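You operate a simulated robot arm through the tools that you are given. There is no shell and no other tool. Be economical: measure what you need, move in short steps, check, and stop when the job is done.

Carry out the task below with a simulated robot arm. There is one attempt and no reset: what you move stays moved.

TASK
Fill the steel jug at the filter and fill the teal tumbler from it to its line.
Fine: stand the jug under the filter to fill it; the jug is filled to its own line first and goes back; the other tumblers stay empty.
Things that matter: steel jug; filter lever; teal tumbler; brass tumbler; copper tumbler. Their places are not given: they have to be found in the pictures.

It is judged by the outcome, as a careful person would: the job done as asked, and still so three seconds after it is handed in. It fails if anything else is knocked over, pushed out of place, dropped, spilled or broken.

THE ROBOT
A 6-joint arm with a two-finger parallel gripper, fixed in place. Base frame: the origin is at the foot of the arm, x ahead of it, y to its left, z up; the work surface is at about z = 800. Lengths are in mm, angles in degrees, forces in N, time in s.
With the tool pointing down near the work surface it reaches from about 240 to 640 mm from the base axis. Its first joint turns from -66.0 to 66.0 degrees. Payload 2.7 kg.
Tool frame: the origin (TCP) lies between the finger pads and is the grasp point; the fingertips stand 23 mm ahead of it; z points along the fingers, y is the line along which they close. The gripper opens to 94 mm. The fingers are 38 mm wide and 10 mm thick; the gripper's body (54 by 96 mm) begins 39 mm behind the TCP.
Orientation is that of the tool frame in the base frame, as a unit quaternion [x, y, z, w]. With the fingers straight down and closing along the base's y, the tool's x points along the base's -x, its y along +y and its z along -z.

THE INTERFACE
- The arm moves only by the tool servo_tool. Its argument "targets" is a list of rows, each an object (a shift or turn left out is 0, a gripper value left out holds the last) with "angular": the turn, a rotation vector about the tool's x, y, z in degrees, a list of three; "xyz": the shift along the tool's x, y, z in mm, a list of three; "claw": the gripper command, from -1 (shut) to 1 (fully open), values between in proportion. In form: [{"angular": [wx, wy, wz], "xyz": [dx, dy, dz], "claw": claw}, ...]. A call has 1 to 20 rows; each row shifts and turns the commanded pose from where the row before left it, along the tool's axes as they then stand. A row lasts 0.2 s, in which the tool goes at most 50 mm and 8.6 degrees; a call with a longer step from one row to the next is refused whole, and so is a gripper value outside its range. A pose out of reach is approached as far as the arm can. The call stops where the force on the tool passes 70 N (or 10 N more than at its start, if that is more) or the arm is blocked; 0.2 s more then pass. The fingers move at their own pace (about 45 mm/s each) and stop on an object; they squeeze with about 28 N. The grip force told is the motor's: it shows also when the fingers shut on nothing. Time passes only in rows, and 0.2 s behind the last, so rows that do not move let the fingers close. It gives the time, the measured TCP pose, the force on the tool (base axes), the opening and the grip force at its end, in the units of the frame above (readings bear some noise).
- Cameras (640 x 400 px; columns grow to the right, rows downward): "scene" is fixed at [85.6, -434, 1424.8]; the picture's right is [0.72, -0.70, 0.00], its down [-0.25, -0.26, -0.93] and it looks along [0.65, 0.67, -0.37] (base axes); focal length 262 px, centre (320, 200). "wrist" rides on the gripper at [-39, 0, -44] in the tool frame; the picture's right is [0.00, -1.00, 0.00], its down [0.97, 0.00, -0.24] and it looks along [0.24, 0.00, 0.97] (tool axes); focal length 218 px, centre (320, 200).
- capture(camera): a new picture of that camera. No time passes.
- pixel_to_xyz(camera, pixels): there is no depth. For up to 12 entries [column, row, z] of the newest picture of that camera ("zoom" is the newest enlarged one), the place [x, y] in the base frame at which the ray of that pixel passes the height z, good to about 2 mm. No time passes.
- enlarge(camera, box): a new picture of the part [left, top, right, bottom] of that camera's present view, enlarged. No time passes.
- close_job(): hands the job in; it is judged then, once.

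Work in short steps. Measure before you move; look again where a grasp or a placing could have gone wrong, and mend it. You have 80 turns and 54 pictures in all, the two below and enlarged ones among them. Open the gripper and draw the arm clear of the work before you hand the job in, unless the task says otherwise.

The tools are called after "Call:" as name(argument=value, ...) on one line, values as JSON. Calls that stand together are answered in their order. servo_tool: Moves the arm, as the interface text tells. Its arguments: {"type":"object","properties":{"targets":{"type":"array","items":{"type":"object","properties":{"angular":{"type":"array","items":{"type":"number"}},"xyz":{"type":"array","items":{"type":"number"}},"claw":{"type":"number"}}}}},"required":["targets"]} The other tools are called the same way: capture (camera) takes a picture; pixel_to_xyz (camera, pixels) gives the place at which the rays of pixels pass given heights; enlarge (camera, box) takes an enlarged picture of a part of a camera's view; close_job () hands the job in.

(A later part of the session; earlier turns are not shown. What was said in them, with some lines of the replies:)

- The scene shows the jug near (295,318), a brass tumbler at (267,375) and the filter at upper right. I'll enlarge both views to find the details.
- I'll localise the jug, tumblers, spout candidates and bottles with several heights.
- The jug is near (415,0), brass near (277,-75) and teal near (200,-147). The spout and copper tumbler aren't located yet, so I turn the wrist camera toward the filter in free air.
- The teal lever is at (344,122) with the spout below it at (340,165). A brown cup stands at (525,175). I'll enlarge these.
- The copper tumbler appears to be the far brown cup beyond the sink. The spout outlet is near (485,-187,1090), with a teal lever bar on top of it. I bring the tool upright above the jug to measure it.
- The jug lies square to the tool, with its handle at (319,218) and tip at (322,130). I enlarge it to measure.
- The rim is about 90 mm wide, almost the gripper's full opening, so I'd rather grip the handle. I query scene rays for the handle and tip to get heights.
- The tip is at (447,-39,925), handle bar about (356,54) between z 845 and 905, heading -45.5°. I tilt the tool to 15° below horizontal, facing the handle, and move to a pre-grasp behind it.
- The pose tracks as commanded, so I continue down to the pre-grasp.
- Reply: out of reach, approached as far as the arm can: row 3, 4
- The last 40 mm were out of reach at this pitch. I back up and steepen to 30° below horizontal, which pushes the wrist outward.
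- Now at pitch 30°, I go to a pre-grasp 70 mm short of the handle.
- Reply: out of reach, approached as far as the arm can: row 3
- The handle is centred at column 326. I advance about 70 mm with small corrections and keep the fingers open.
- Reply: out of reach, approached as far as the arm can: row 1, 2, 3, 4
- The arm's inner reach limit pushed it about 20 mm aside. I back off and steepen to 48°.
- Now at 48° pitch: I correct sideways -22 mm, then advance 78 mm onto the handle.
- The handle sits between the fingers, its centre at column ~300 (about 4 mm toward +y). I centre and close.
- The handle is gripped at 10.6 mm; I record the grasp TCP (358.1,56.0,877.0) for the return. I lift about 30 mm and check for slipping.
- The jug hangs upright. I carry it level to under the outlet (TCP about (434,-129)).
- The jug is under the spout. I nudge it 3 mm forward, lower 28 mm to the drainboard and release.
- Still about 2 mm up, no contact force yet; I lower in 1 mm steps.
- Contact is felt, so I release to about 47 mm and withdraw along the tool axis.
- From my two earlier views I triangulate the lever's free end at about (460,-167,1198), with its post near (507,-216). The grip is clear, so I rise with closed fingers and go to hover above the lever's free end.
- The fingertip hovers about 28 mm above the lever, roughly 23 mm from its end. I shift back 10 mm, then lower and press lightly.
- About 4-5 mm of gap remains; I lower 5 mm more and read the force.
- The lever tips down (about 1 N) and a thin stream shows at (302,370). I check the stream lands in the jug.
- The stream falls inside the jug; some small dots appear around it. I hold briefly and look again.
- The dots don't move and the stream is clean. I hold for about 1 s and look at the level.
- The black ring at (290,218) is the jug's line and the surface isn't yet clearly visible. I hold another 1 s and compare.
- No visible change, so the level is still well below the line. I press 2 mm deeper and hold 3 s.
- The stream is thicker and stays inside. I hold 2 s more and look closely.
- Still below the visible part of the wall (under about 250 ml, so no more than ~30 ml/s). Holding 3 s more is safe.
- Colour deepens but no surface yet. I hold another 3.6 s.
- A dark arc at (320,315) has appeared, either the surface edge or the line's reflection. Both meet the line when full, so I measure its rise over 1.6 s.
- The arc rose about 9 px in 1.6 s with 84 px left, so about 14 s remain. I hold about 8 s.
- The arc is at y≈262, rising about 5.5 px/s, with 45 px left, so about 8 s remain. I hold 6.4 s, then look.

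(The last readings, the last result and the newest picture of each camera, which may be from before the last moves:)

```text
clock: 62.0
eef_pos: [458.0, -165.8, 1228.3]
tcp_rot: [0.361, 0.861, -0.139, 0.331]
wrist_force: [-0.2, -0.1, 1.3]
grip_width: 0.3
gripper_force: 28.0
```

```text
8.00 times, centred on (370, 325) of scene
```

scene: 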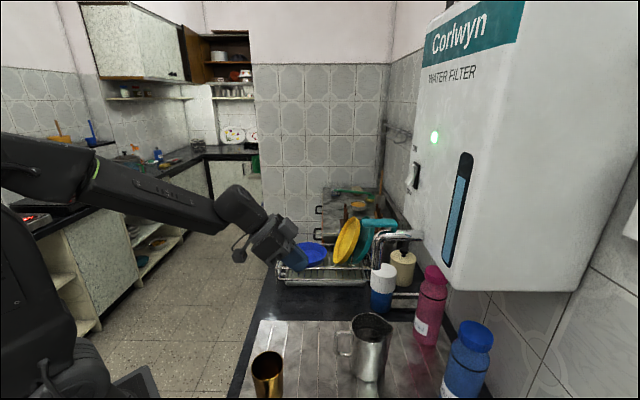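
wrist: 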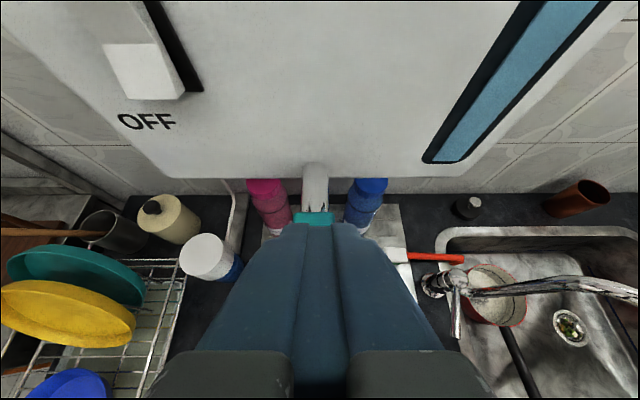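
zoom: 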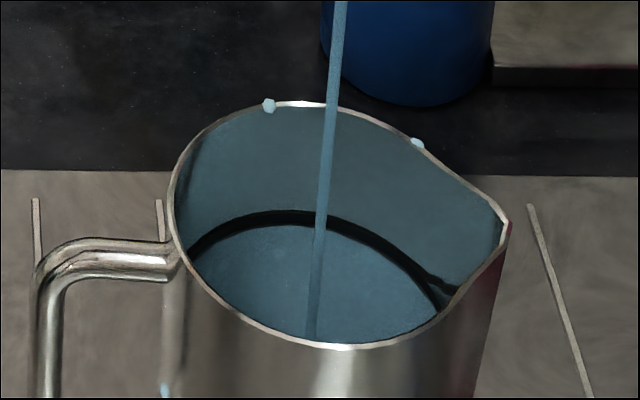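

The surface has met the line's lower edge (about 226 against 222). I hold 0.4 s more, then raise the finger off the lever.

Call:
servo_tool(targets=[{}, {}, {"xyz": [-6.7, 0, -7.4]}, {"xyz": [-13.4, 0, -14.8]}, {"xyz": [-13.4, 0, -14.8]}, {"xyz": [14.8, 0, -13.4]}, {"xyz": [0, 0, -40]}, {}])

Call:
enlarge(camera="scene", box=[340, 200, 410, 350])

```text
clock: 63.8
eef_pos: [424.3, -128.8, 1307.1]
tcp_rot: [0.36, 0.861, -0.138, 0.331]
wrist_force: [-0.3, 0.5, 0.6]
grip_width: 0.0
gripper_force: 28.4
```

```text
2.67 times, centred on (375, 275) of scene
```

zoom: 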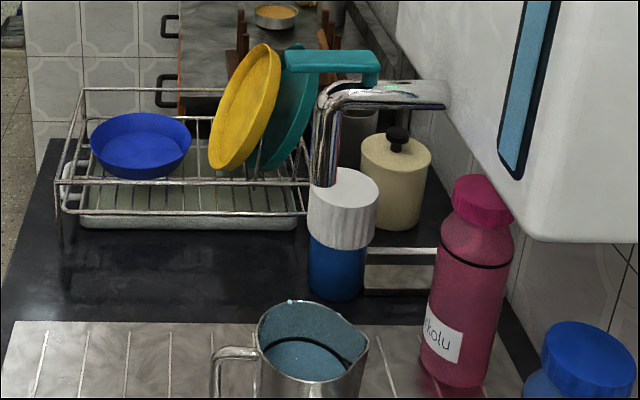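

The flow has stopped and the jug is full to its line. I back off, open to 47 mm and descend to 100 mm short of the handle.

Call:
servo_tool(targets=[{"xyz": [22, 3.5, -19.9], "claw": 0}, {"xyz": [22, 3.5, -19.9]}, {"xyz": [29.8, 0, 33]}, {"xyz": [29.8, 0, 33]}, {"xyz": [29.8, 0, 33]}, {"xyz": [29.8, 0, 33]}, {"xyz": [29.8, 0, 33]}, {"xyz": [29.8, 0, 33]}, {"xyz": [29.8, 0, 33]}, {"xyz": [29.8, 0, 33]}, {}])

```text
clock: 66.2
eef_pos: [387.2, -83.6, 951.6]
tcp_rot: [0.36, 0.862, -0.137, 0.33]
wrist_force: [1.2, 0.1, -0.9]
grip_width: 47.1
gripper_force: 0.0
```

On track. I advance 101 mm to the recorded grasp pose and close.

Call:
servo_tool(targets=[{"xyz": [1.2, 1.6, 30]}, {"xyz": [0, 0, 30]}, {"xyz": [0, 0, 25]}, {"xyz": [0, 0, 16]}, {}, {"claw": -1}, {}, {}, {}, {}, {}])

```text
clock: 68.6
eef_pos: [435.9, -129.8, 875.0]
tcp_rot: [0.36, 0.861, -0.138, 0.331]
wrist_force: [0.2, -1.3, 0.9]
grip_width: 10.6
gripper_force: 27.8
```

The handle is gripped at 10.6 mm. I lift slowly by 40 mm and check that the full jug stays upright.

Call:
servo_tool(targets=[{"xyz": [-3.3, 0, -3.7]}, {"xyz": [-3.3, 0, -3.7]}, {"xyz": [-5, 0, -5.6]}, {"xyz": [-5, 0, -5.6]}, {"xyz": [-5, 0, -5.6]}, {"xyz": [-5, 0, -5.6]}, {}, {}])

Call:
enlarge(camera="scene", box=[300, 270, 420, 380])

```text
clock: 70.4
eef_pos: [435.5, -129.8, 916.2]
tcp_rot: [0.36, 0.861, -0.138, 0.331]
wrist_force: [0.1, -0.3, -6.5]
grip_width: 10.6
gripper_force: 28.0
```

```text
3.64 times, centred on (360, 325) of scene
```

zoom: 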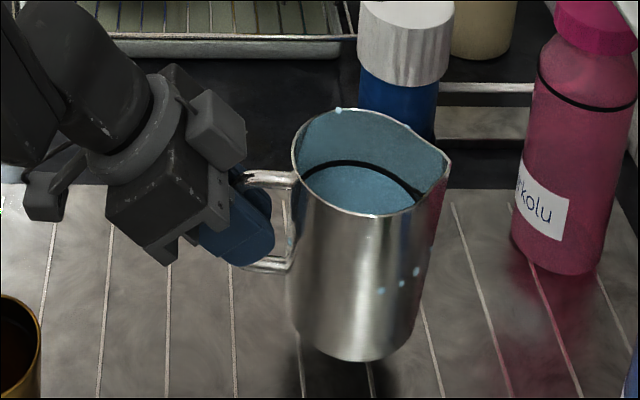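

The full jug reads 6.5 N and is upright. The teal tumbler (about (200,-148)) has brass right beside it, so I'll pour from the sink/wall side. First I retreat from the spout and rise gently.

Call:
servo_tool(targets=[{"xyz": [8, -5, -7]}, {"xyz": [12.4, -8, -11.2]}, {"xyz": [12.4, -8, -11.2]}, {"xyz": [12.4, -8, -11.2]}, {"xyz": [-8, -8, -10]}, {"xyz": [-12, -8, -13.4]}, {"xyz": [-12, -8, -13.4]}, {"xyz": [-12, -8, -13.4]}, {"xyz": [-12, -8, -13.4]}, {"xyz": [-12, -8, -13.4]}, {"xyz": [-12, -8, -13.4]}, {"xyz": [-12, -8, -13.4]}, {"xyz": [-6, -3, -7]}, {}, {}])

```text
clock: 73.6
eef_pos: [328.0, -154.1, 1064.5]
tcp_rot: [0.36, 0.861, -0.139, 0.332]
wrist_force: [-0.4, -0.8, -5.8]
grip_width: 10.6
gripper_force: 28.3
out of reach, approached as far as the arm can: row 9
```

Now I yaw about the vertical in 5° rows, keeping the jug level, and check reach.

Call:
servo_tool(targets=[{"angular": [-2, 0, -2.2]}, {"angular": [-3.35, 0, -3.71]}, {"angular": [-3.35, 0, -3.71]}, {"angular": [-3.35, 0, -3.71]}, {"angular": [-3.35, 0, -3.71]}, {"angular": [-3.35, 0, -3.71]}, {"angular": [-3.35, 0, -3.71]}, {"angular": [-3.35, 0, -3.71]}, {"angular": [-3.35, 0, -3.71]}, {"angular": [-3.35, 0, -3.71]}, {"angular": [-2, 0, -2.2]}, {}])

```text
clock: 76.2
eef_pos: [327.2, -155.1, 1064.5]
tcp_rot: [-0.044, 0.932, 0.017, 0.359]
wrist_force: [0.0, 0.3, -5.9]
grip_width: 10.6
gripper_force: 28.4
```

Yaw is now +5° without trouble; I continue toward about +105°.

Call:
servo_tool(targets=[{"angular": [-2, 0, -2.2]}, {"angular": [-3.35, 0, -3.71]}, {"angular": [-3.35, 0, -3.71]}, {"angular": [-3.35, 0, -3.71]}, {"angular": [-3.35, 0, -3.71]}, {"angular": [-3.35, 0, -3.71]}, {"angular": [-3.35, 0, -3.71]}, {"angular": [-3.35, 0, -3.71]}, {"angular": [-3.35, 0, -3.71]}, {"angular": [-3.35, 0, -3.71]}, {"angular": [-3.35, 0, -3.71]}, {"angular": [-3.35, 0, -3.71]}, {"angular": [-3.35, 0, -3.71]}, {"angular": [-3.35, 0, -3.71]}, {"angular": [-3.35, 0, -3.71]}, {"angular": [-3.35, 0, -3.71]}, {"angular": [-2, 0, -2.2]}, {}])

Call:
capture(camera="wrist")

```text
clock: 80.0
eef_pos: [327.7, -153.9, 1063.9]
tcp_rot: [-0.64, 0.679, 0.247, 0.262]
wrist_force: [0.2, 0.0, -4.2]
grip_width: 10.6
gripper_force: 28.5
```

```text
8 pictures are left
```

wrist: 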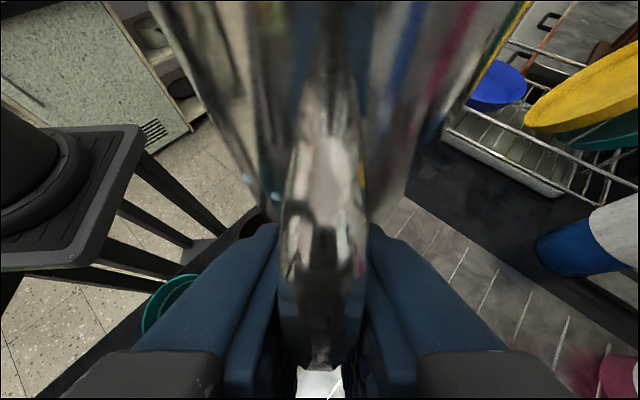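

Yaw is ~87°, and the teal tumbler is visible at (170,300). I finish yawing to ~115° and shift to TCP (264,-287), staying high.

Call:
servo_tool(targets=[{"angular": [-2, 0, -2.2]}, {"angular": [-3.2, 0, -3.54]}, {"angular": [-3.2, 0, -3.54]}, {"angular": [-3.2, 0, -3.54]}, {"angular": [-3.2, 0, -3.54]}, {"angular": [-3.2, 0, -3.54]}, {"angular": [-1, 0, -1.1]}, {"xyz": [5, 8, -4.5]}, {"xyz": [8.7, 14.3, -7.8]}, {"xyz": [8.7, 14.3, -7.8]}, {"xyz": [8.7, 14.3, -7.8]}, {"xyz": [8.7, 14.3, -7.8]}, {"xyz": [8.7, 14.3, -7.8]}, {"xyz": [8.7, 14.3, -7.8]}, {"xyz": [8.7, 14.3, -7.8]}, {"xyz": [3.4, 6, -3.4]}, {}, {}])

Call:
capture(camera="wrist")

```text
clock: 83.8
eef_pos: [262.9, -289.1, 1064.5]
tcp_rot: [0.786, -0.503, -0.303, -0.193]
wrist_force: [-0.8, 0.5, -5.8]
grip_width: 10.7
gripper_force: 28.2
```

```text
7 pictures are left
```

wrist: 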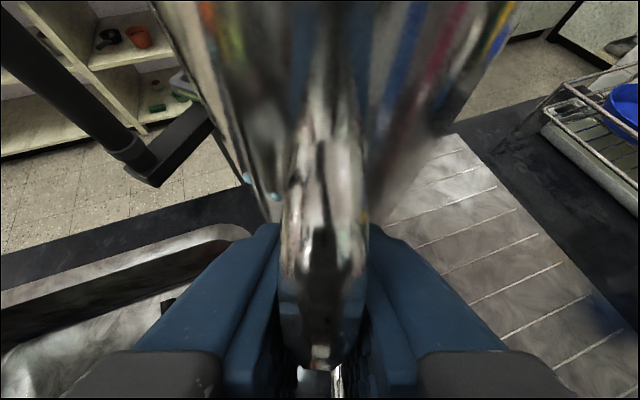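

The pose is as planned, with the tip line aimed at the tumbler. I pre-tilt 28°, below the ~36° pour angle, then descend so the tip is at about z 955.

Call:
servo_tool(targets=[{"angular": [0, 2, 0]}, {"angular": [0, 3, 0]}, {"angular": [0, 4, 0]}, {"angular": [0, 4, 0]}, {"angular": [0, 4, 0]}, {"angular": [0, 4, 0]}, {"angular": [0, 4, 0]}, {"angular": [0, 3, 0]}, {}, {"xyz": [1, 1, 10]}, {"xyz": [4.5, 1, 16]}, {"xyz": [4.5, 0, 18]}, {"xyz": [4.5, 0, 18]}, {"xyz": [4.5, 0, 17]}, {"xyz": [3, 0, 10]}, {}])

Call:
capture(camera="scene")

```text
clock: 87.2
eef_pos: [263.2, -288.9, 973.9]
tcp_rot: [0.838, -0.533, -0.102, -0.065]
wrist_force: [16.8, 5.8, 5.3]
grip_width: 10.6
gripper_force: 28.6
```

```text
6 pictures are left
```

scene: 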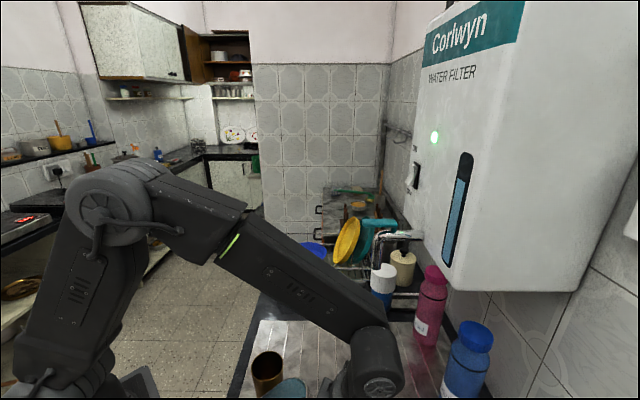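

The force reading (16.8, 5.8, 5.3) means the jug or gripper touches something from the side, possibly the sink tap's lever near (289,-307,907). I raise 20 mm and re-read.

Call:
servo_tool(targets=[{"xyz": [-2.4, 0, -9.7]}, {"xyz": [-2.4, 0, -9.7]}, {}])

Call:
capture(camera="wrist")

```text
clock: 88.0
eef_pos: [258.2, -290.5, 992.4]
tcp_rot: [0.835, -0.537, -0.104, -0.065]
wrist_force: [0.3, 1.1, -3.6]
grip_width: 10.8
gripper_force: 27.7
```

```text
5 pictures are left
```

wrist: 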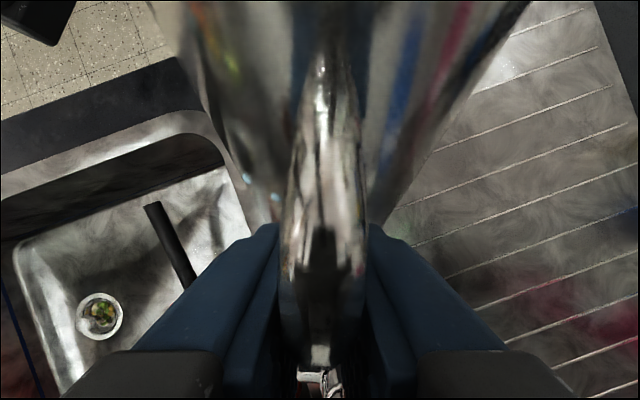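

Contact is released; the tap is visible right under the hand at (320,385). I raise and swing the pour direction to yaw 150°, which puts the hand well away from the tap.

Call:
servo_tool(targets=[{"xyz": [-3.4, 0, -13.6]}, {"xyz": [-3.4, 0, -13.6]}, {"xyz": [-3.4, 0, -13.6]}, {"xyz": [-3.4, 0, -13.6]}, {"xyz": [-3.4, 0, -13.6]}, {"angular": [-0.5, 0, -2]}, {"angular": [-1.06, 0, -4.27]}, {"angular": [-1.06, 0, -4.27]}, {"angular": [-1.06, 0, -4.27]}, {"angular": [-1.06, 0, -4.27]}, {"angular": [-1.06, 0, -4.27]}, {"angular": [-1.06, 0, -4.27]}, {"angular": [-1.06, 0, -4.27]}, {"angular": [-0.5, 0, -2]}, {}])

```text
clock: 91.2
eef_pos: [324.7, -181.6, 1064.4]
tcp_rot: [0.957, -0.263, -0.118, -0.03]
wrist_force: [0.6, 0.0, -6.1]
grip_width: 10.5
gripper_force: 28.0
out of reach, approached as far as the arm can: row 10, 11, 12, 13, 14
```

The wrist limit dragged the position aside at yaw 150 (it reached (325,-182)), so I settle for yaw 138°, with TCP at (314,-250) and still high.

Call:
servo_tool(targets=[{"angular": [0.97, 0, 3.9]}, {"angular": [0.97, 0, 3.9]}, {"angular": [1.07, 0, 4.3]}, {"xyz": [5, 8, -1.3]}, {"xyz": [9.2, 14.6, -2.3]}, {"xyz": [9.2, 14.6, -2.3]}, {"xyz": [8.3, 13, -2]}, {"xyz": [5, 8, -1.2]}, {}])

```text
clock: 93.2
eef_pos: [313.9, -250.8, 1064.4]
tcp_rot: [0.924, -0.363, -0.114, -0.046]
wrist_force: [0.8, 0.5, -4.9]
grip_width: 10.4
gripper_force: 28.2
```

The pose is right with no contact. I descend 50 mm in small steps and check the force.

Call:
servo_tool(targets=[{"xyz": [2.4, 0, 9.7]}, {"xyz": [2.4, 0, 9.7]}, {"xyz": [2.4, 0, 9.7]}, {"xyz": [2.4, 0, 9.7]}, {"xyz": [2.4, 0, 9.7]}, {}, {}])

Call:
servo_tool(targets=[{"xyz": [2.2, 0, 8.7]}, {"xyz": [2.2, 0, 8.7]}, {"xyz": [1.7, 0, 6.8]}, {}, {}])

```text
clock: 94.8
eef_pos: [312.5, -252.2, 1015.3]
tcp_rot: [0.924, -0.362, -0.114, -0.047]
wrist_force: [0.9, -0.5, -5.5]
grip_width: 10.7
gripper_force: 28.5
```

```text
clock: 96.0
eef_pos: [311.1, -251.5, 988.8]
tcp_rot: [0.924, -0.362, -0.114, -0.045]
wrist_force: [0.4, -0.3, -5.5]
grip_width: 10.8
gripper_force: 27.8
```

Clear of everything at z 989. I lower 12 mm more and begin tilting slowly about the tip, to 38°.

Call:
servo_tool(targets=[{"xyz": [1.5, 0, 5.8]}, {"xyz": [1.5, 0, 5.8]}, {"angular": [0, 2, 0], "xyz": [-1.5, 0, -4.6]}, {"angular": [0, 2, 0], "xyz": [-1.5, 0, -4.6]}, {"angular": [0, 2, 0], "xyz": [-1.5, 0, -4.6]}, {"angular": [0, 1, 0], "xyz": [-0.75, 0, -2.3]}, {"angular": [0, 1, 0], "xyz": [-0.75, 0, -2.3]}, {"angular": [0, 1, 0], "xyz": [-0.75, 0, -2.3]}, {"angular": [0, 1, 0], "xyz": [-0.75, 0, -2.3]}, {}, {}])

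Call:
capture(camera="scene")

```text
clock: 98.4
eef_pos: [310.0, -248.5, 1001.6]
tcp_rot: [0.93, -0.365, -0.033, -0.013]
wrist_force: [-0.2, 0.3, -4.8]
grip_width: 10.5
gripper_force: 28.4
```

```text
4 pictures are left
```

scene: 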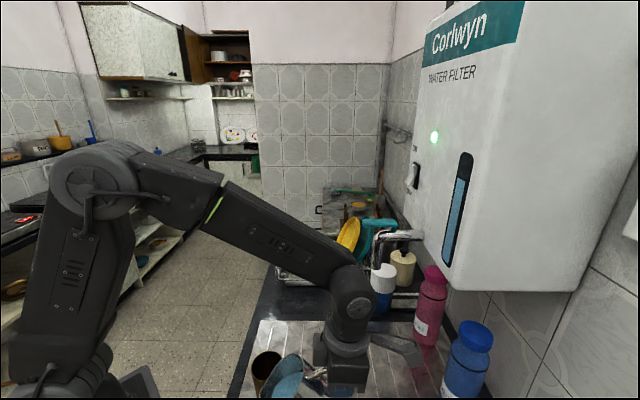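

The jug tip sits over the tumbler (scene (262,398)) and brass at (266,365) is undisturbed. I pour slowly to about 48°, then 55°, letting the tip sink slightly, and read the weight.

Call:
servo_tool(targets=[{"angular": [0, 0.5, 0], "xyz": [-0.38, 0, -0.75]}, {"angular": [0, 0.5, 0], "xyz": [-0.38, 0, -0.75]}, {"angular": [0, 0.5, 0], "xyz": [-0.38, 0, -0.75]}, {"angular": [0, 0.5, 0], "xyz": [-0.38, 0, -0.75]}, {"angular": [0, 0.5, 0], "xyz": [-0.38, 0, -0.75]}, {"angular": [0, 0.5, 0], "xyz": [-0.38, 0, -0.75]}, {"angular": [0, 0.5, 0], "xyz": [-0.38, 0, -0.75]}, {"angular": [0, 0.5, 0], "xyz": [-0.38, 0, -0.75]}, {"angular": [0, 0.5, 0], "xyz": [-0.38, 0, -0.75]}, {"angular": [0, 0.5, 0], "xyz": [-0.38, 0, -0.75]}, {"angular": [0, 0.5, 0], "xyz": [-0.38, 0, -0.75]}, {"angular": [0, 0.5, 0], "xyz": [-0.38, 0, -0.75]}, {"angular": [0, 0.5, 0], "xyz": [-0.38, 0, -0.75]}, {"angular": [0, 0.5, 0], "xyz": [-0.38, 0, -0.75]}, {"angular": [0, 0.5, 0], "xyz": [-0.38, 0, -0.75]}, {"angular": [0, 0.5, 0], "xyz": [-0.38, 0, -0.75]}, {"angular": [0, 0.5, 0], "xyz": [-0.38, 0, -0.75]}, {"angular": [0, 0.5, 0], "xyz": [-0.38, 0, -0.75]}, {"angular": [0, 0.5, 0], "xyz": [-0.38, 0, -0.75]}, {"angular": [0, 0.5, 0], "xyz": [-0.38, 0, -0.75]}])

Call:
servo_tool(targets=[{}, {}])

Call:
servo_tool(targets=[{}, {}])

Call:
enlarge(camera="scene", box=[230, 340, 330, 400])

```text
clock: 102.6
eef_pos: [304.3, -242.5, 1017.2]
tcp_rot: [0.93, -0.364, 0.049, 0.018]
wrist_force: [-0.5, -0.1, -4.9]
grip_width: 10.5
gripper_force: 27.8
```

```text
clock: 103.2
eef_pos: [304.6, -242.4, 1017.4]
tcp_rot: [0.93, -0.365, 0.048, 0.017]
wrist_force: [-0.6, -0.9, -5.1]
grip_width: 10.6
gripper_force: 28.1
```

```text
clock: 103.8
eef_pos: [304.0, -242.6, 1017.8]
tcp_rot: [0.93, -0.364, 0.048, 0.018]
wrist_force: [0.7, 0.0, -5.0]
grip_width: 10.7
gripper_force: 27.8
```

```text
6.40 times, centred on (280, 370) of scene
```

zoom: 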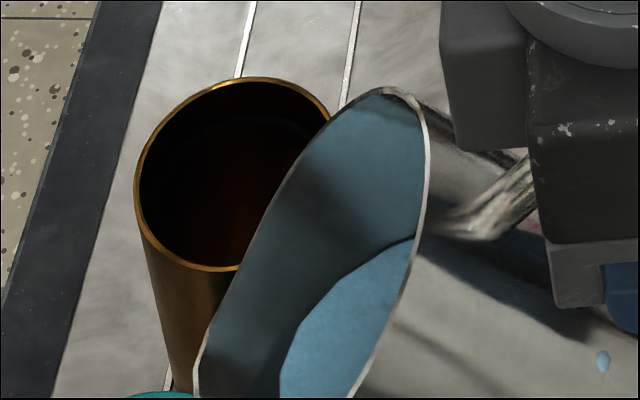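

The water surface is moving toward the lip, the teal rim shows at zoom (160,395) just past the tip, and brass is clear. I continue slowly to 55° and weigh.

Call:
servo_tool(targets=[{"angular": [0, 0.5, 0], "xyz": [-0.38, 0, -0.75]}, {"angular": [0, 0.5, 0], "xyz": [-0.38, 0, -0.75]}, {"angular": [0, 0.5, 0], "xyz": [-0.38, 0, -0.75]}, {"angular": [0, 0.5, 0], "xyz": [-0.38, 0, -0.75]}, {"angular": [0, 0.5, 0], "xyz": [-0.38, 0, -0.75]}, {"angular": [0, 0.5, 0], "xyz": [-0.38, 0, -0.75]}, {"angular": [0, 0.5, 0], "xyz": [-0.38, 0, -0.75]}, {}, {}, {}])

Call:
servo_tool(targets=[{"angular": [0, 0.5, 0], "xyz": [-0.38, 0, -0.75]}, {"angular": [0, 0.5, 0], "xyz": [-0.38, 0, -0.75]}, {"angular": [0, 0.5, 0], "xyz": [-0.38, 0, -0.75]}, {"angular": [0, 0.5, 0], "xyz": [-0.38, 0, -0.75]}, {"angular": [0, 0.5, 0], "xyz": [-0.38, 0, -0.75]}, {"angular": [0, 0.5, 0], "xyz": [-0.38, 0, -0.75]}, {"angular": [0, 0.5, 0], "xyz": [-0.38, 0, -0.75]}, {}, {}, {}])

Call:
servo_tool(targets=[{}])

Call:
servo_tool(targets=[{}])

Call:
servo_tool(targets=[{}])

```text
clock: 106.0
eef_pos: [302.3, -239.9, 1021.7]
tcp_rot: [0.928, -0.364, 0.077, 0.029]
wrist_force: [-0.5, -0.9, -3.8]
grip_width: 10.5
gripper_force: 27.9
```

```text
clock: 108.2
eef_pos: [298.6, -237.3, 1027.1]
tcp_rot: [0.925, -0.362, 0.105, 0.041]
wrist_force: [-0.9, -0.6, -4.3]
grip_width: 10.5
gripper_force: 27.7
```

```text
clock: 108.6
eef_pos: [298.9, -238.4, 1027.2]
tcp_rot: [0.925, -0.363, 0.105, 0.041]
wrist_force: [-0.1, -0.3, -4.2]
grip_width: 10.7
gripper_force: 28.3
```

```text
clock: 109.0
eef_pos: [298.9, -238.2, 1027.1]
tcp_rot: [0.925, -0.362, 0.106, 0.039]
wrist_force: [-0.1, 1.2, -3.3]
grip_width: 10.7
gripper_force: 28.1
```

```text
clock: 109.4
eef_pos: [299.1, -237.3, 1027.0]
tcp_rot: [0.925, -0.363, 0.106, 0.04]
wrist_force: [0.5, -0.2, -4.2]
grip_width: 10.5
gripper_force: 28.2
```

The weight has dropped from about 5.4 to 4.0 N, so roughly 140 ml is poured; I estimate about 200-220 ml at the line. I tilt back, rise, and shift sideways so the wrist camera can see into the tumbler.

Call:
servo_tool(targets=[{"angular": [0, -5, 0], "xyz": [3.8, 0, 11]}, {"angular": [0, -5, 0], "xyz": [3.8, 0, 11]}, {"angular": [0, -5, 0], "xyz": [3.8, 0, 11]}, {"angular": [0, -5, 0], "xyz": [3.8, 0, 11]}, {"angular": [0, -5, 0]}, {"angular": [0, -5, 0]}, {"angular": [0, -5, 0]}, {"xyz": [-6, 0, -14.8]}, {"xyz": [-6, 0, -14.8]}, {"xyz": [-6, 0, -14.8]}, {"xyz": [-6, 0, -14.8]}, {"xyz": [-6, 0, -14.8]}, {}, {}])

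Call:
servo_tool(targets=[{"xyz": [-3.5, -10.5, 1.5]}, {"xyz": [-6.5, -20.5, 2.65]}, {"xyz": [-6.5, -20.5, 2.65]}, {"xyz": [-6.5, -20.5, 2.65]}, {"xyz": [-6.5, -20.5, 2.65]}, {"xyz": [-6.5, -20.5, 2.65]}, {"xyz": [-6.5, -20.5, 2.65]}, {"xyz": [-6.5, -20.5, 2.65]}, {"xyz": [-3.5, -10.5, 1.5]}, {}, {}])

Call:
capture(camera="wrist")

```text
clock: 112.4
eef_pos: [313.9, -251.9, 1064.0]
tcp_rot: [0.914, -0.357, -0.178, -0.071]
wrist_force: [0.2, 0.0, -4.2]
grip_width: 10.7
gripper_force: 28.0
```

```text
clock: 114.8
eef_pos: [380.3, -92.7, 1066.4]
tcp_rot: [0.913, -0.36, -0.179, -0.07]
wrist_force: [-21.5, -10.9, -1.9]
grip_width: 10.7
gripper_force: 27.8
```

```text
2 pictures are left
```

wrist: 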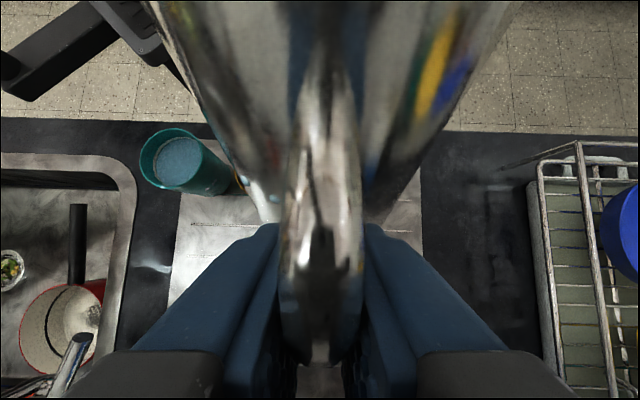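

The tumbler is visible at (182,160). But the force (-21.5,-10.9) shows the hand is touching something, possibly the filter spout or lever above. I back off at once, the way I came.

Call:
servo_tool(targets=[{"xyz": [2, 10, -0.5]}, {"xyz": [4, 15, -1.5]}, {"xyz": [4, 15, -1.5]}, {}])

Call:
enlarge(camera="wrist", box=[110, 90, 250, 220])

```text
clock: 115.8
eef_pos: [363.6, -127.5, 1065.2]
tcp_rot: [0.914, -0.357, -0.178, -0.071]
wrist_force: [-0.3, 1.1, -3.9]
grip_width: 10.7
gripper_force: 27.8
```

```text
3.08 times, centred on (180, 155) of wrist
```

zoom: 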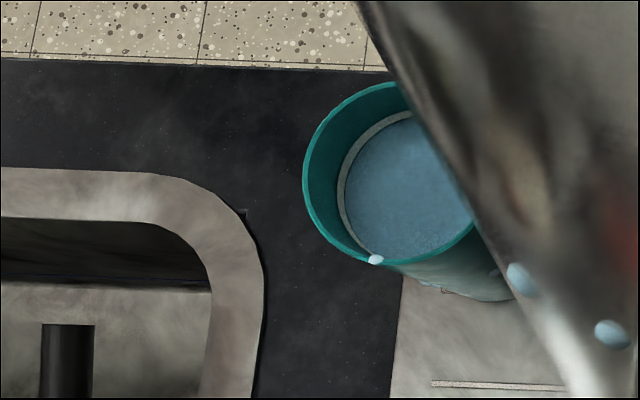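

The water meets the light line band in the teal tumbler with no gap, so it is filled to the line. I now return the jug: back to the earlier safe spot, yaw down, then tilt upright.

Call:
servo_tool(targets=[{"xyz": [-2.3, 14.6, 0.9]}, {"xyz": [-2.3, 14.6, 0.9]}, {"xyz": [-2.3, 14.6, 0.9]}, {"angular": [0.9, 0, 2.3]}, {"angular": [1.87, 0, 4.64]}, {"angular": [1.87, 0, 4.64]}, {"angular": [1.87, 0, 4.64]}, {"angular": [1.87, 0, 4.64]}, {"angular": [1.87, 0, 4.64]}, {"angular": [1.87, 0, 4.64]}, {"angular": [1.87, 0, 4.64]}, {"angular": [1.87, 0, 4.64]}, {"angular": [1.87, 0, 4.64]}, {"angular": [0.9, 0, 2.3]}, {"angular": [0, -5, 0]}, {"angular": [0, -5, 0]}, {"angular": [0, -5, 0]}, {"angular": [0, -5, 0]}, {}])

```text
clock: 119.8
eef_pos: [327.9, -154.9, 1064.9]
tcp_rot: [-0.643, 0.675, 0.249, 0.261]
wrist_force: [0.2, 0.5, -3.5]
grip_width: 10.6
gripper_force: 28.5
```

Orientation matches the earlier waypoint. I yaw back to -45.6° along the proven path.

Call:
servo_tool(targets=[{"angular": [3.4, 0, 3.78]}, {"angular": [3.4, 0, 3.78]}, {"angular": [3.4, 0, 3.78]}, {"angular": [3.4, 0, 3.78]}, {"angular": [3.4, 0, 3.78]}, {"angular": [3.4, 0, 3.78]}, {"angular": [3.4, 0, 3.78]}, {"angular": [3.4, 0, 3.78]}, {"angular": [3.4, 0, 3.78]}, {"angular": [3.4, 0, 3.78]}, {"angular": [3.4, 0, 3.78]}, {"angular": [3.4, 0, 3.78]}, {"angular": [3.4, 0, 3.78]}, {}])

Call:
servo_tool(targets=[{"angular": [3.4, 0, 3.78]}, {"angular": [3.4, 0, 3.78]}, {"angular": [3.4, 0, 3.78]}, {"angular": [3.4, 0, 3.78]}, {"angular": [3.4, 0, 3.78]}, {"angular": [3.4, 0, 3.78]}, {"angular": [3.4, 0, 3.78]}, {"angular": [3.4, 0, 3.78]}, {"angular": [3.4, 0, 3.78]}, {"angular": [3.4, 0, 3.78]}, {"angular": [3.4, 0, 3.78]}, {"angular": [3.4, 0, 3.78]}, {"angular": [3.4, 0, 3.78]}, {}, {}])

```text
clock: 122.8
eef_pos: [327.5, -154.9, 1065.4]
tcp_rot: [-0.17, 0.918, 0.067, 0.351]
wrist_force: [0.0, 0.6, -3.3]
grip_width: 10.7
gripper_force: 27.7
```

```text
clock: 126.0
eef_pos: [328.7, -155.7, 1065.2]
tcp_rot: [0.357, 0.863, -0.136, 0.33]
wrist_force: [-0.7, -0.1, -3.1]
grip_width: 10.6
gripper_force: 27.8
```

I carry the jug level to above its original place at TCP (359,55), then descend partway.

Call:
servo_tool(targets=[{"xyz": [5, 9, -4.5]}, {"xyz": [9.5, 17, -8.6]}, {"xyz": [9.5, 17, -8.6]}, {"xyz": [9.5, 17, -8.6]}, {"xyz": [9.5, 17, -8.6]}, {"xyz": [9.5, 17, -8.6]}, {"xyz": [9.5, 17, -8.6]}, {"xyz": [9.5, 17, -8.6]}, {"xyz": [9.5, 17, -8.6]}, {"xyz": [9.5, 17, -8.6]}, {"xyz": [4.8, 8.2, -4.1]}, {}])

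Call:
servo_tool(targets=[{"xyz": [10, 0, 11.1]}, {"xyz": [13.4, 0, 14.8]}, {"xyz": [13.4, 0, 14.8]}, {"xyz": [13.4, 0, 14.8]}, {"xyz": [13.4, 0, 14.8]}, {"xyz": [13.4, 0, 14.8]}, {"xyz": [13.4, 0, 14.8]}, {"xyz": [13.4, 0, 14.8]}, {"xyz": [10, 0, 11.1]}, {}, {}])

```text
clock: 128.6
eef_pos: [357.6, 56.6, 1065.6]
tcp_rot: [0.357, 0.863, -0.136, 0.33]
wrist_force: [0.4, 0.0, -3.9]
grip_width: 10.6
gripper_force: 27.7
```

```text
clock: 131.0
eef_pos: [356.3, 54.6, 895.3]
tcp_rot: [0.356, 0.863, -0.137, 0.33]
wrist_force: [0.6, -0.1, -4.2]
grip_width: 10.5
gripper_force: 28.0
```

About 20 mm above its place; I correct 3 mm and lower to contact.

Call:
servo_tool(targets=[{"xyz": [-1, 2.6, 1]}, {"xyz": [4, 0, 4.5]}, {"xyz": [4, 0, 4.5]}, {"xyz": [2.7, 0, 3]}, {}, {}])

Call:
servo_tool(targets=[{"xyz": [0.67, 0, 0.74]}, {"xyz": [0.67, 0, 0.74]}, {}, {}])

```text
clock: 132.4
eef_pos: [361.8, 56.6, 880.6]
tcp_rot: [0.357, 0.863, -0.136, 0.331]
wrist_force: [-0.7, 0.6, 6.7]
grip_width: 10.4
gripper_force: 28.1
```

```text
clock: 133.4
eef_pos: [359.3, 57.2, 878.9]
tcp_rot: [0.357, 0.863, -0.136, 0.331]
wrist_force: [-2.1, 2.2, 7.4]
grip_width: 10.7
gripper_force: 27.9
```

Contact comes about 4 mm early, so the jug has pitched slightly forward in the grip. I level it by 2° and settle again.

Call:
servo_tool(targets=[{"angular": [0, -1, 0]}, {"angular": [0, -1, 0]}, {}])

Call:
servo_tool(targets=[{"xyz": [0.67, 0, 0.74]}, {"xyz": [0.67, 0, 0.74]}, {}])

Call:
enlarge(camera="scene", box=[210, 240, 370, 400])

```text
clock: 134.2
eef_pos: [359.6, 57.4, 877.4]
tcp_rot: [0.354, 0.858, -0.142, 0.345]
wrist_force: [0.4, -0.1, -3.5]
grip_width: 10.5
gripper_force: 27.9
```

```text
clock: 135.0
eef_pos: [358.8, 57.0, 875.0]
tcp_rot: [0.355, 0.857, -0.143, 0.344]
wrist_force: [-0.7, 0.2, -2.6]
grip_width: 10.7
gripper_force: 27.8
```

```text
2.50 times, centred on (290, 320) of scene
```

zoom: 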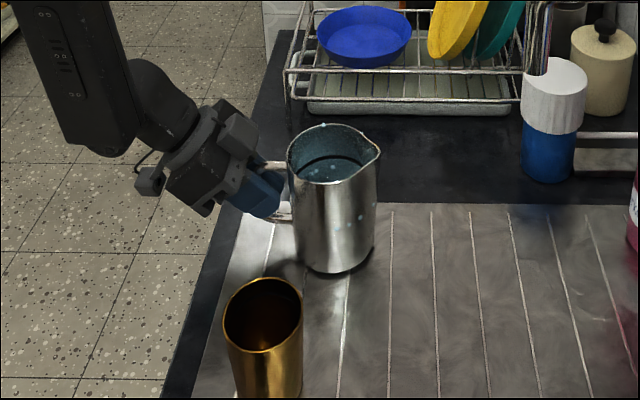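

The jug looks upright at its place, and brass is where it was. I lower to touch with 0.7 mm steps.

Call:
servo_tool(targets=[{"xyz": [0.5, 0, 0.5]}, {"xyz": [0.5, 0, 0.5]}, {}, {}])

Call:
servo_tool(targets=[{}])

```text
clock: 136.0
eef_pos: [359.2, 57.3, 875.1]
tcp_rot: [0.354, 0.857, -0.141, 0.346]
wrist_force: [-1.7, 1.8, 18.4]
grip_width: 10.8
gripper_force: 28.0
```

```text
clock: 136.4
eef_pos: [358.3, 57.7, 875.5]
tcp_rot: [0.354, 0.857, -0.141, 0.346]
wrist_force: [1.2, 1.2, 17.5]
grip_width: 10.7
gripper_force: 28.0
```

Firm flat contact now; I ease up 0.8 mm, release, and withdraw along the tool axis.

Call:
servo_tool(targets=[{"xyz": [-0.55, 0, -0.6]}, {}, {"claw": -0.4}, {"claw": 0}, {}, {}, {"xyz": [0, 0, -15]}, {"xyz": [0, 0, -25]}, {"xyz": [0, 0, -35]}, {"xyz": [0, 0, -35]}, {"xyz": [-20, 0, -30]}, {"xyz": [-30, 0, -30]}, {"xyz": [-30, 0, -30]}, {"claw": 1}, {}, {}, {}])

```text
clock: 140.0
eef_pos: [302.1, 113.5, 1075.0]
tcp_rot: [0.355, 0.857, -0.143, 0.345]
wrist_force: [-0.7, 0.4, 0.4]
grip_width: 93.9
gripper_force: 0.0
```

The jug is released and the arm is clear with the gripper open, so I hand the job in.

Call:
close_job()

```text
The job is handed in.
```

I filled the steel jug to its line at the filter, poured from it into the teal tumbler until the water met its line, and put the jug back in its place. No water was poured into the brass or copper tumblers.

The hand or jug touched something twice while I carried the full jug: probably the sink tap the first time, and possibly the filter spout or lever the second. I backed off both times and saw nothing moved or running afterwards. There may also be a few small drops beside the teal tumbler; I couldn't tell for sure. I had no pictures left to check the jug after letting go of it.
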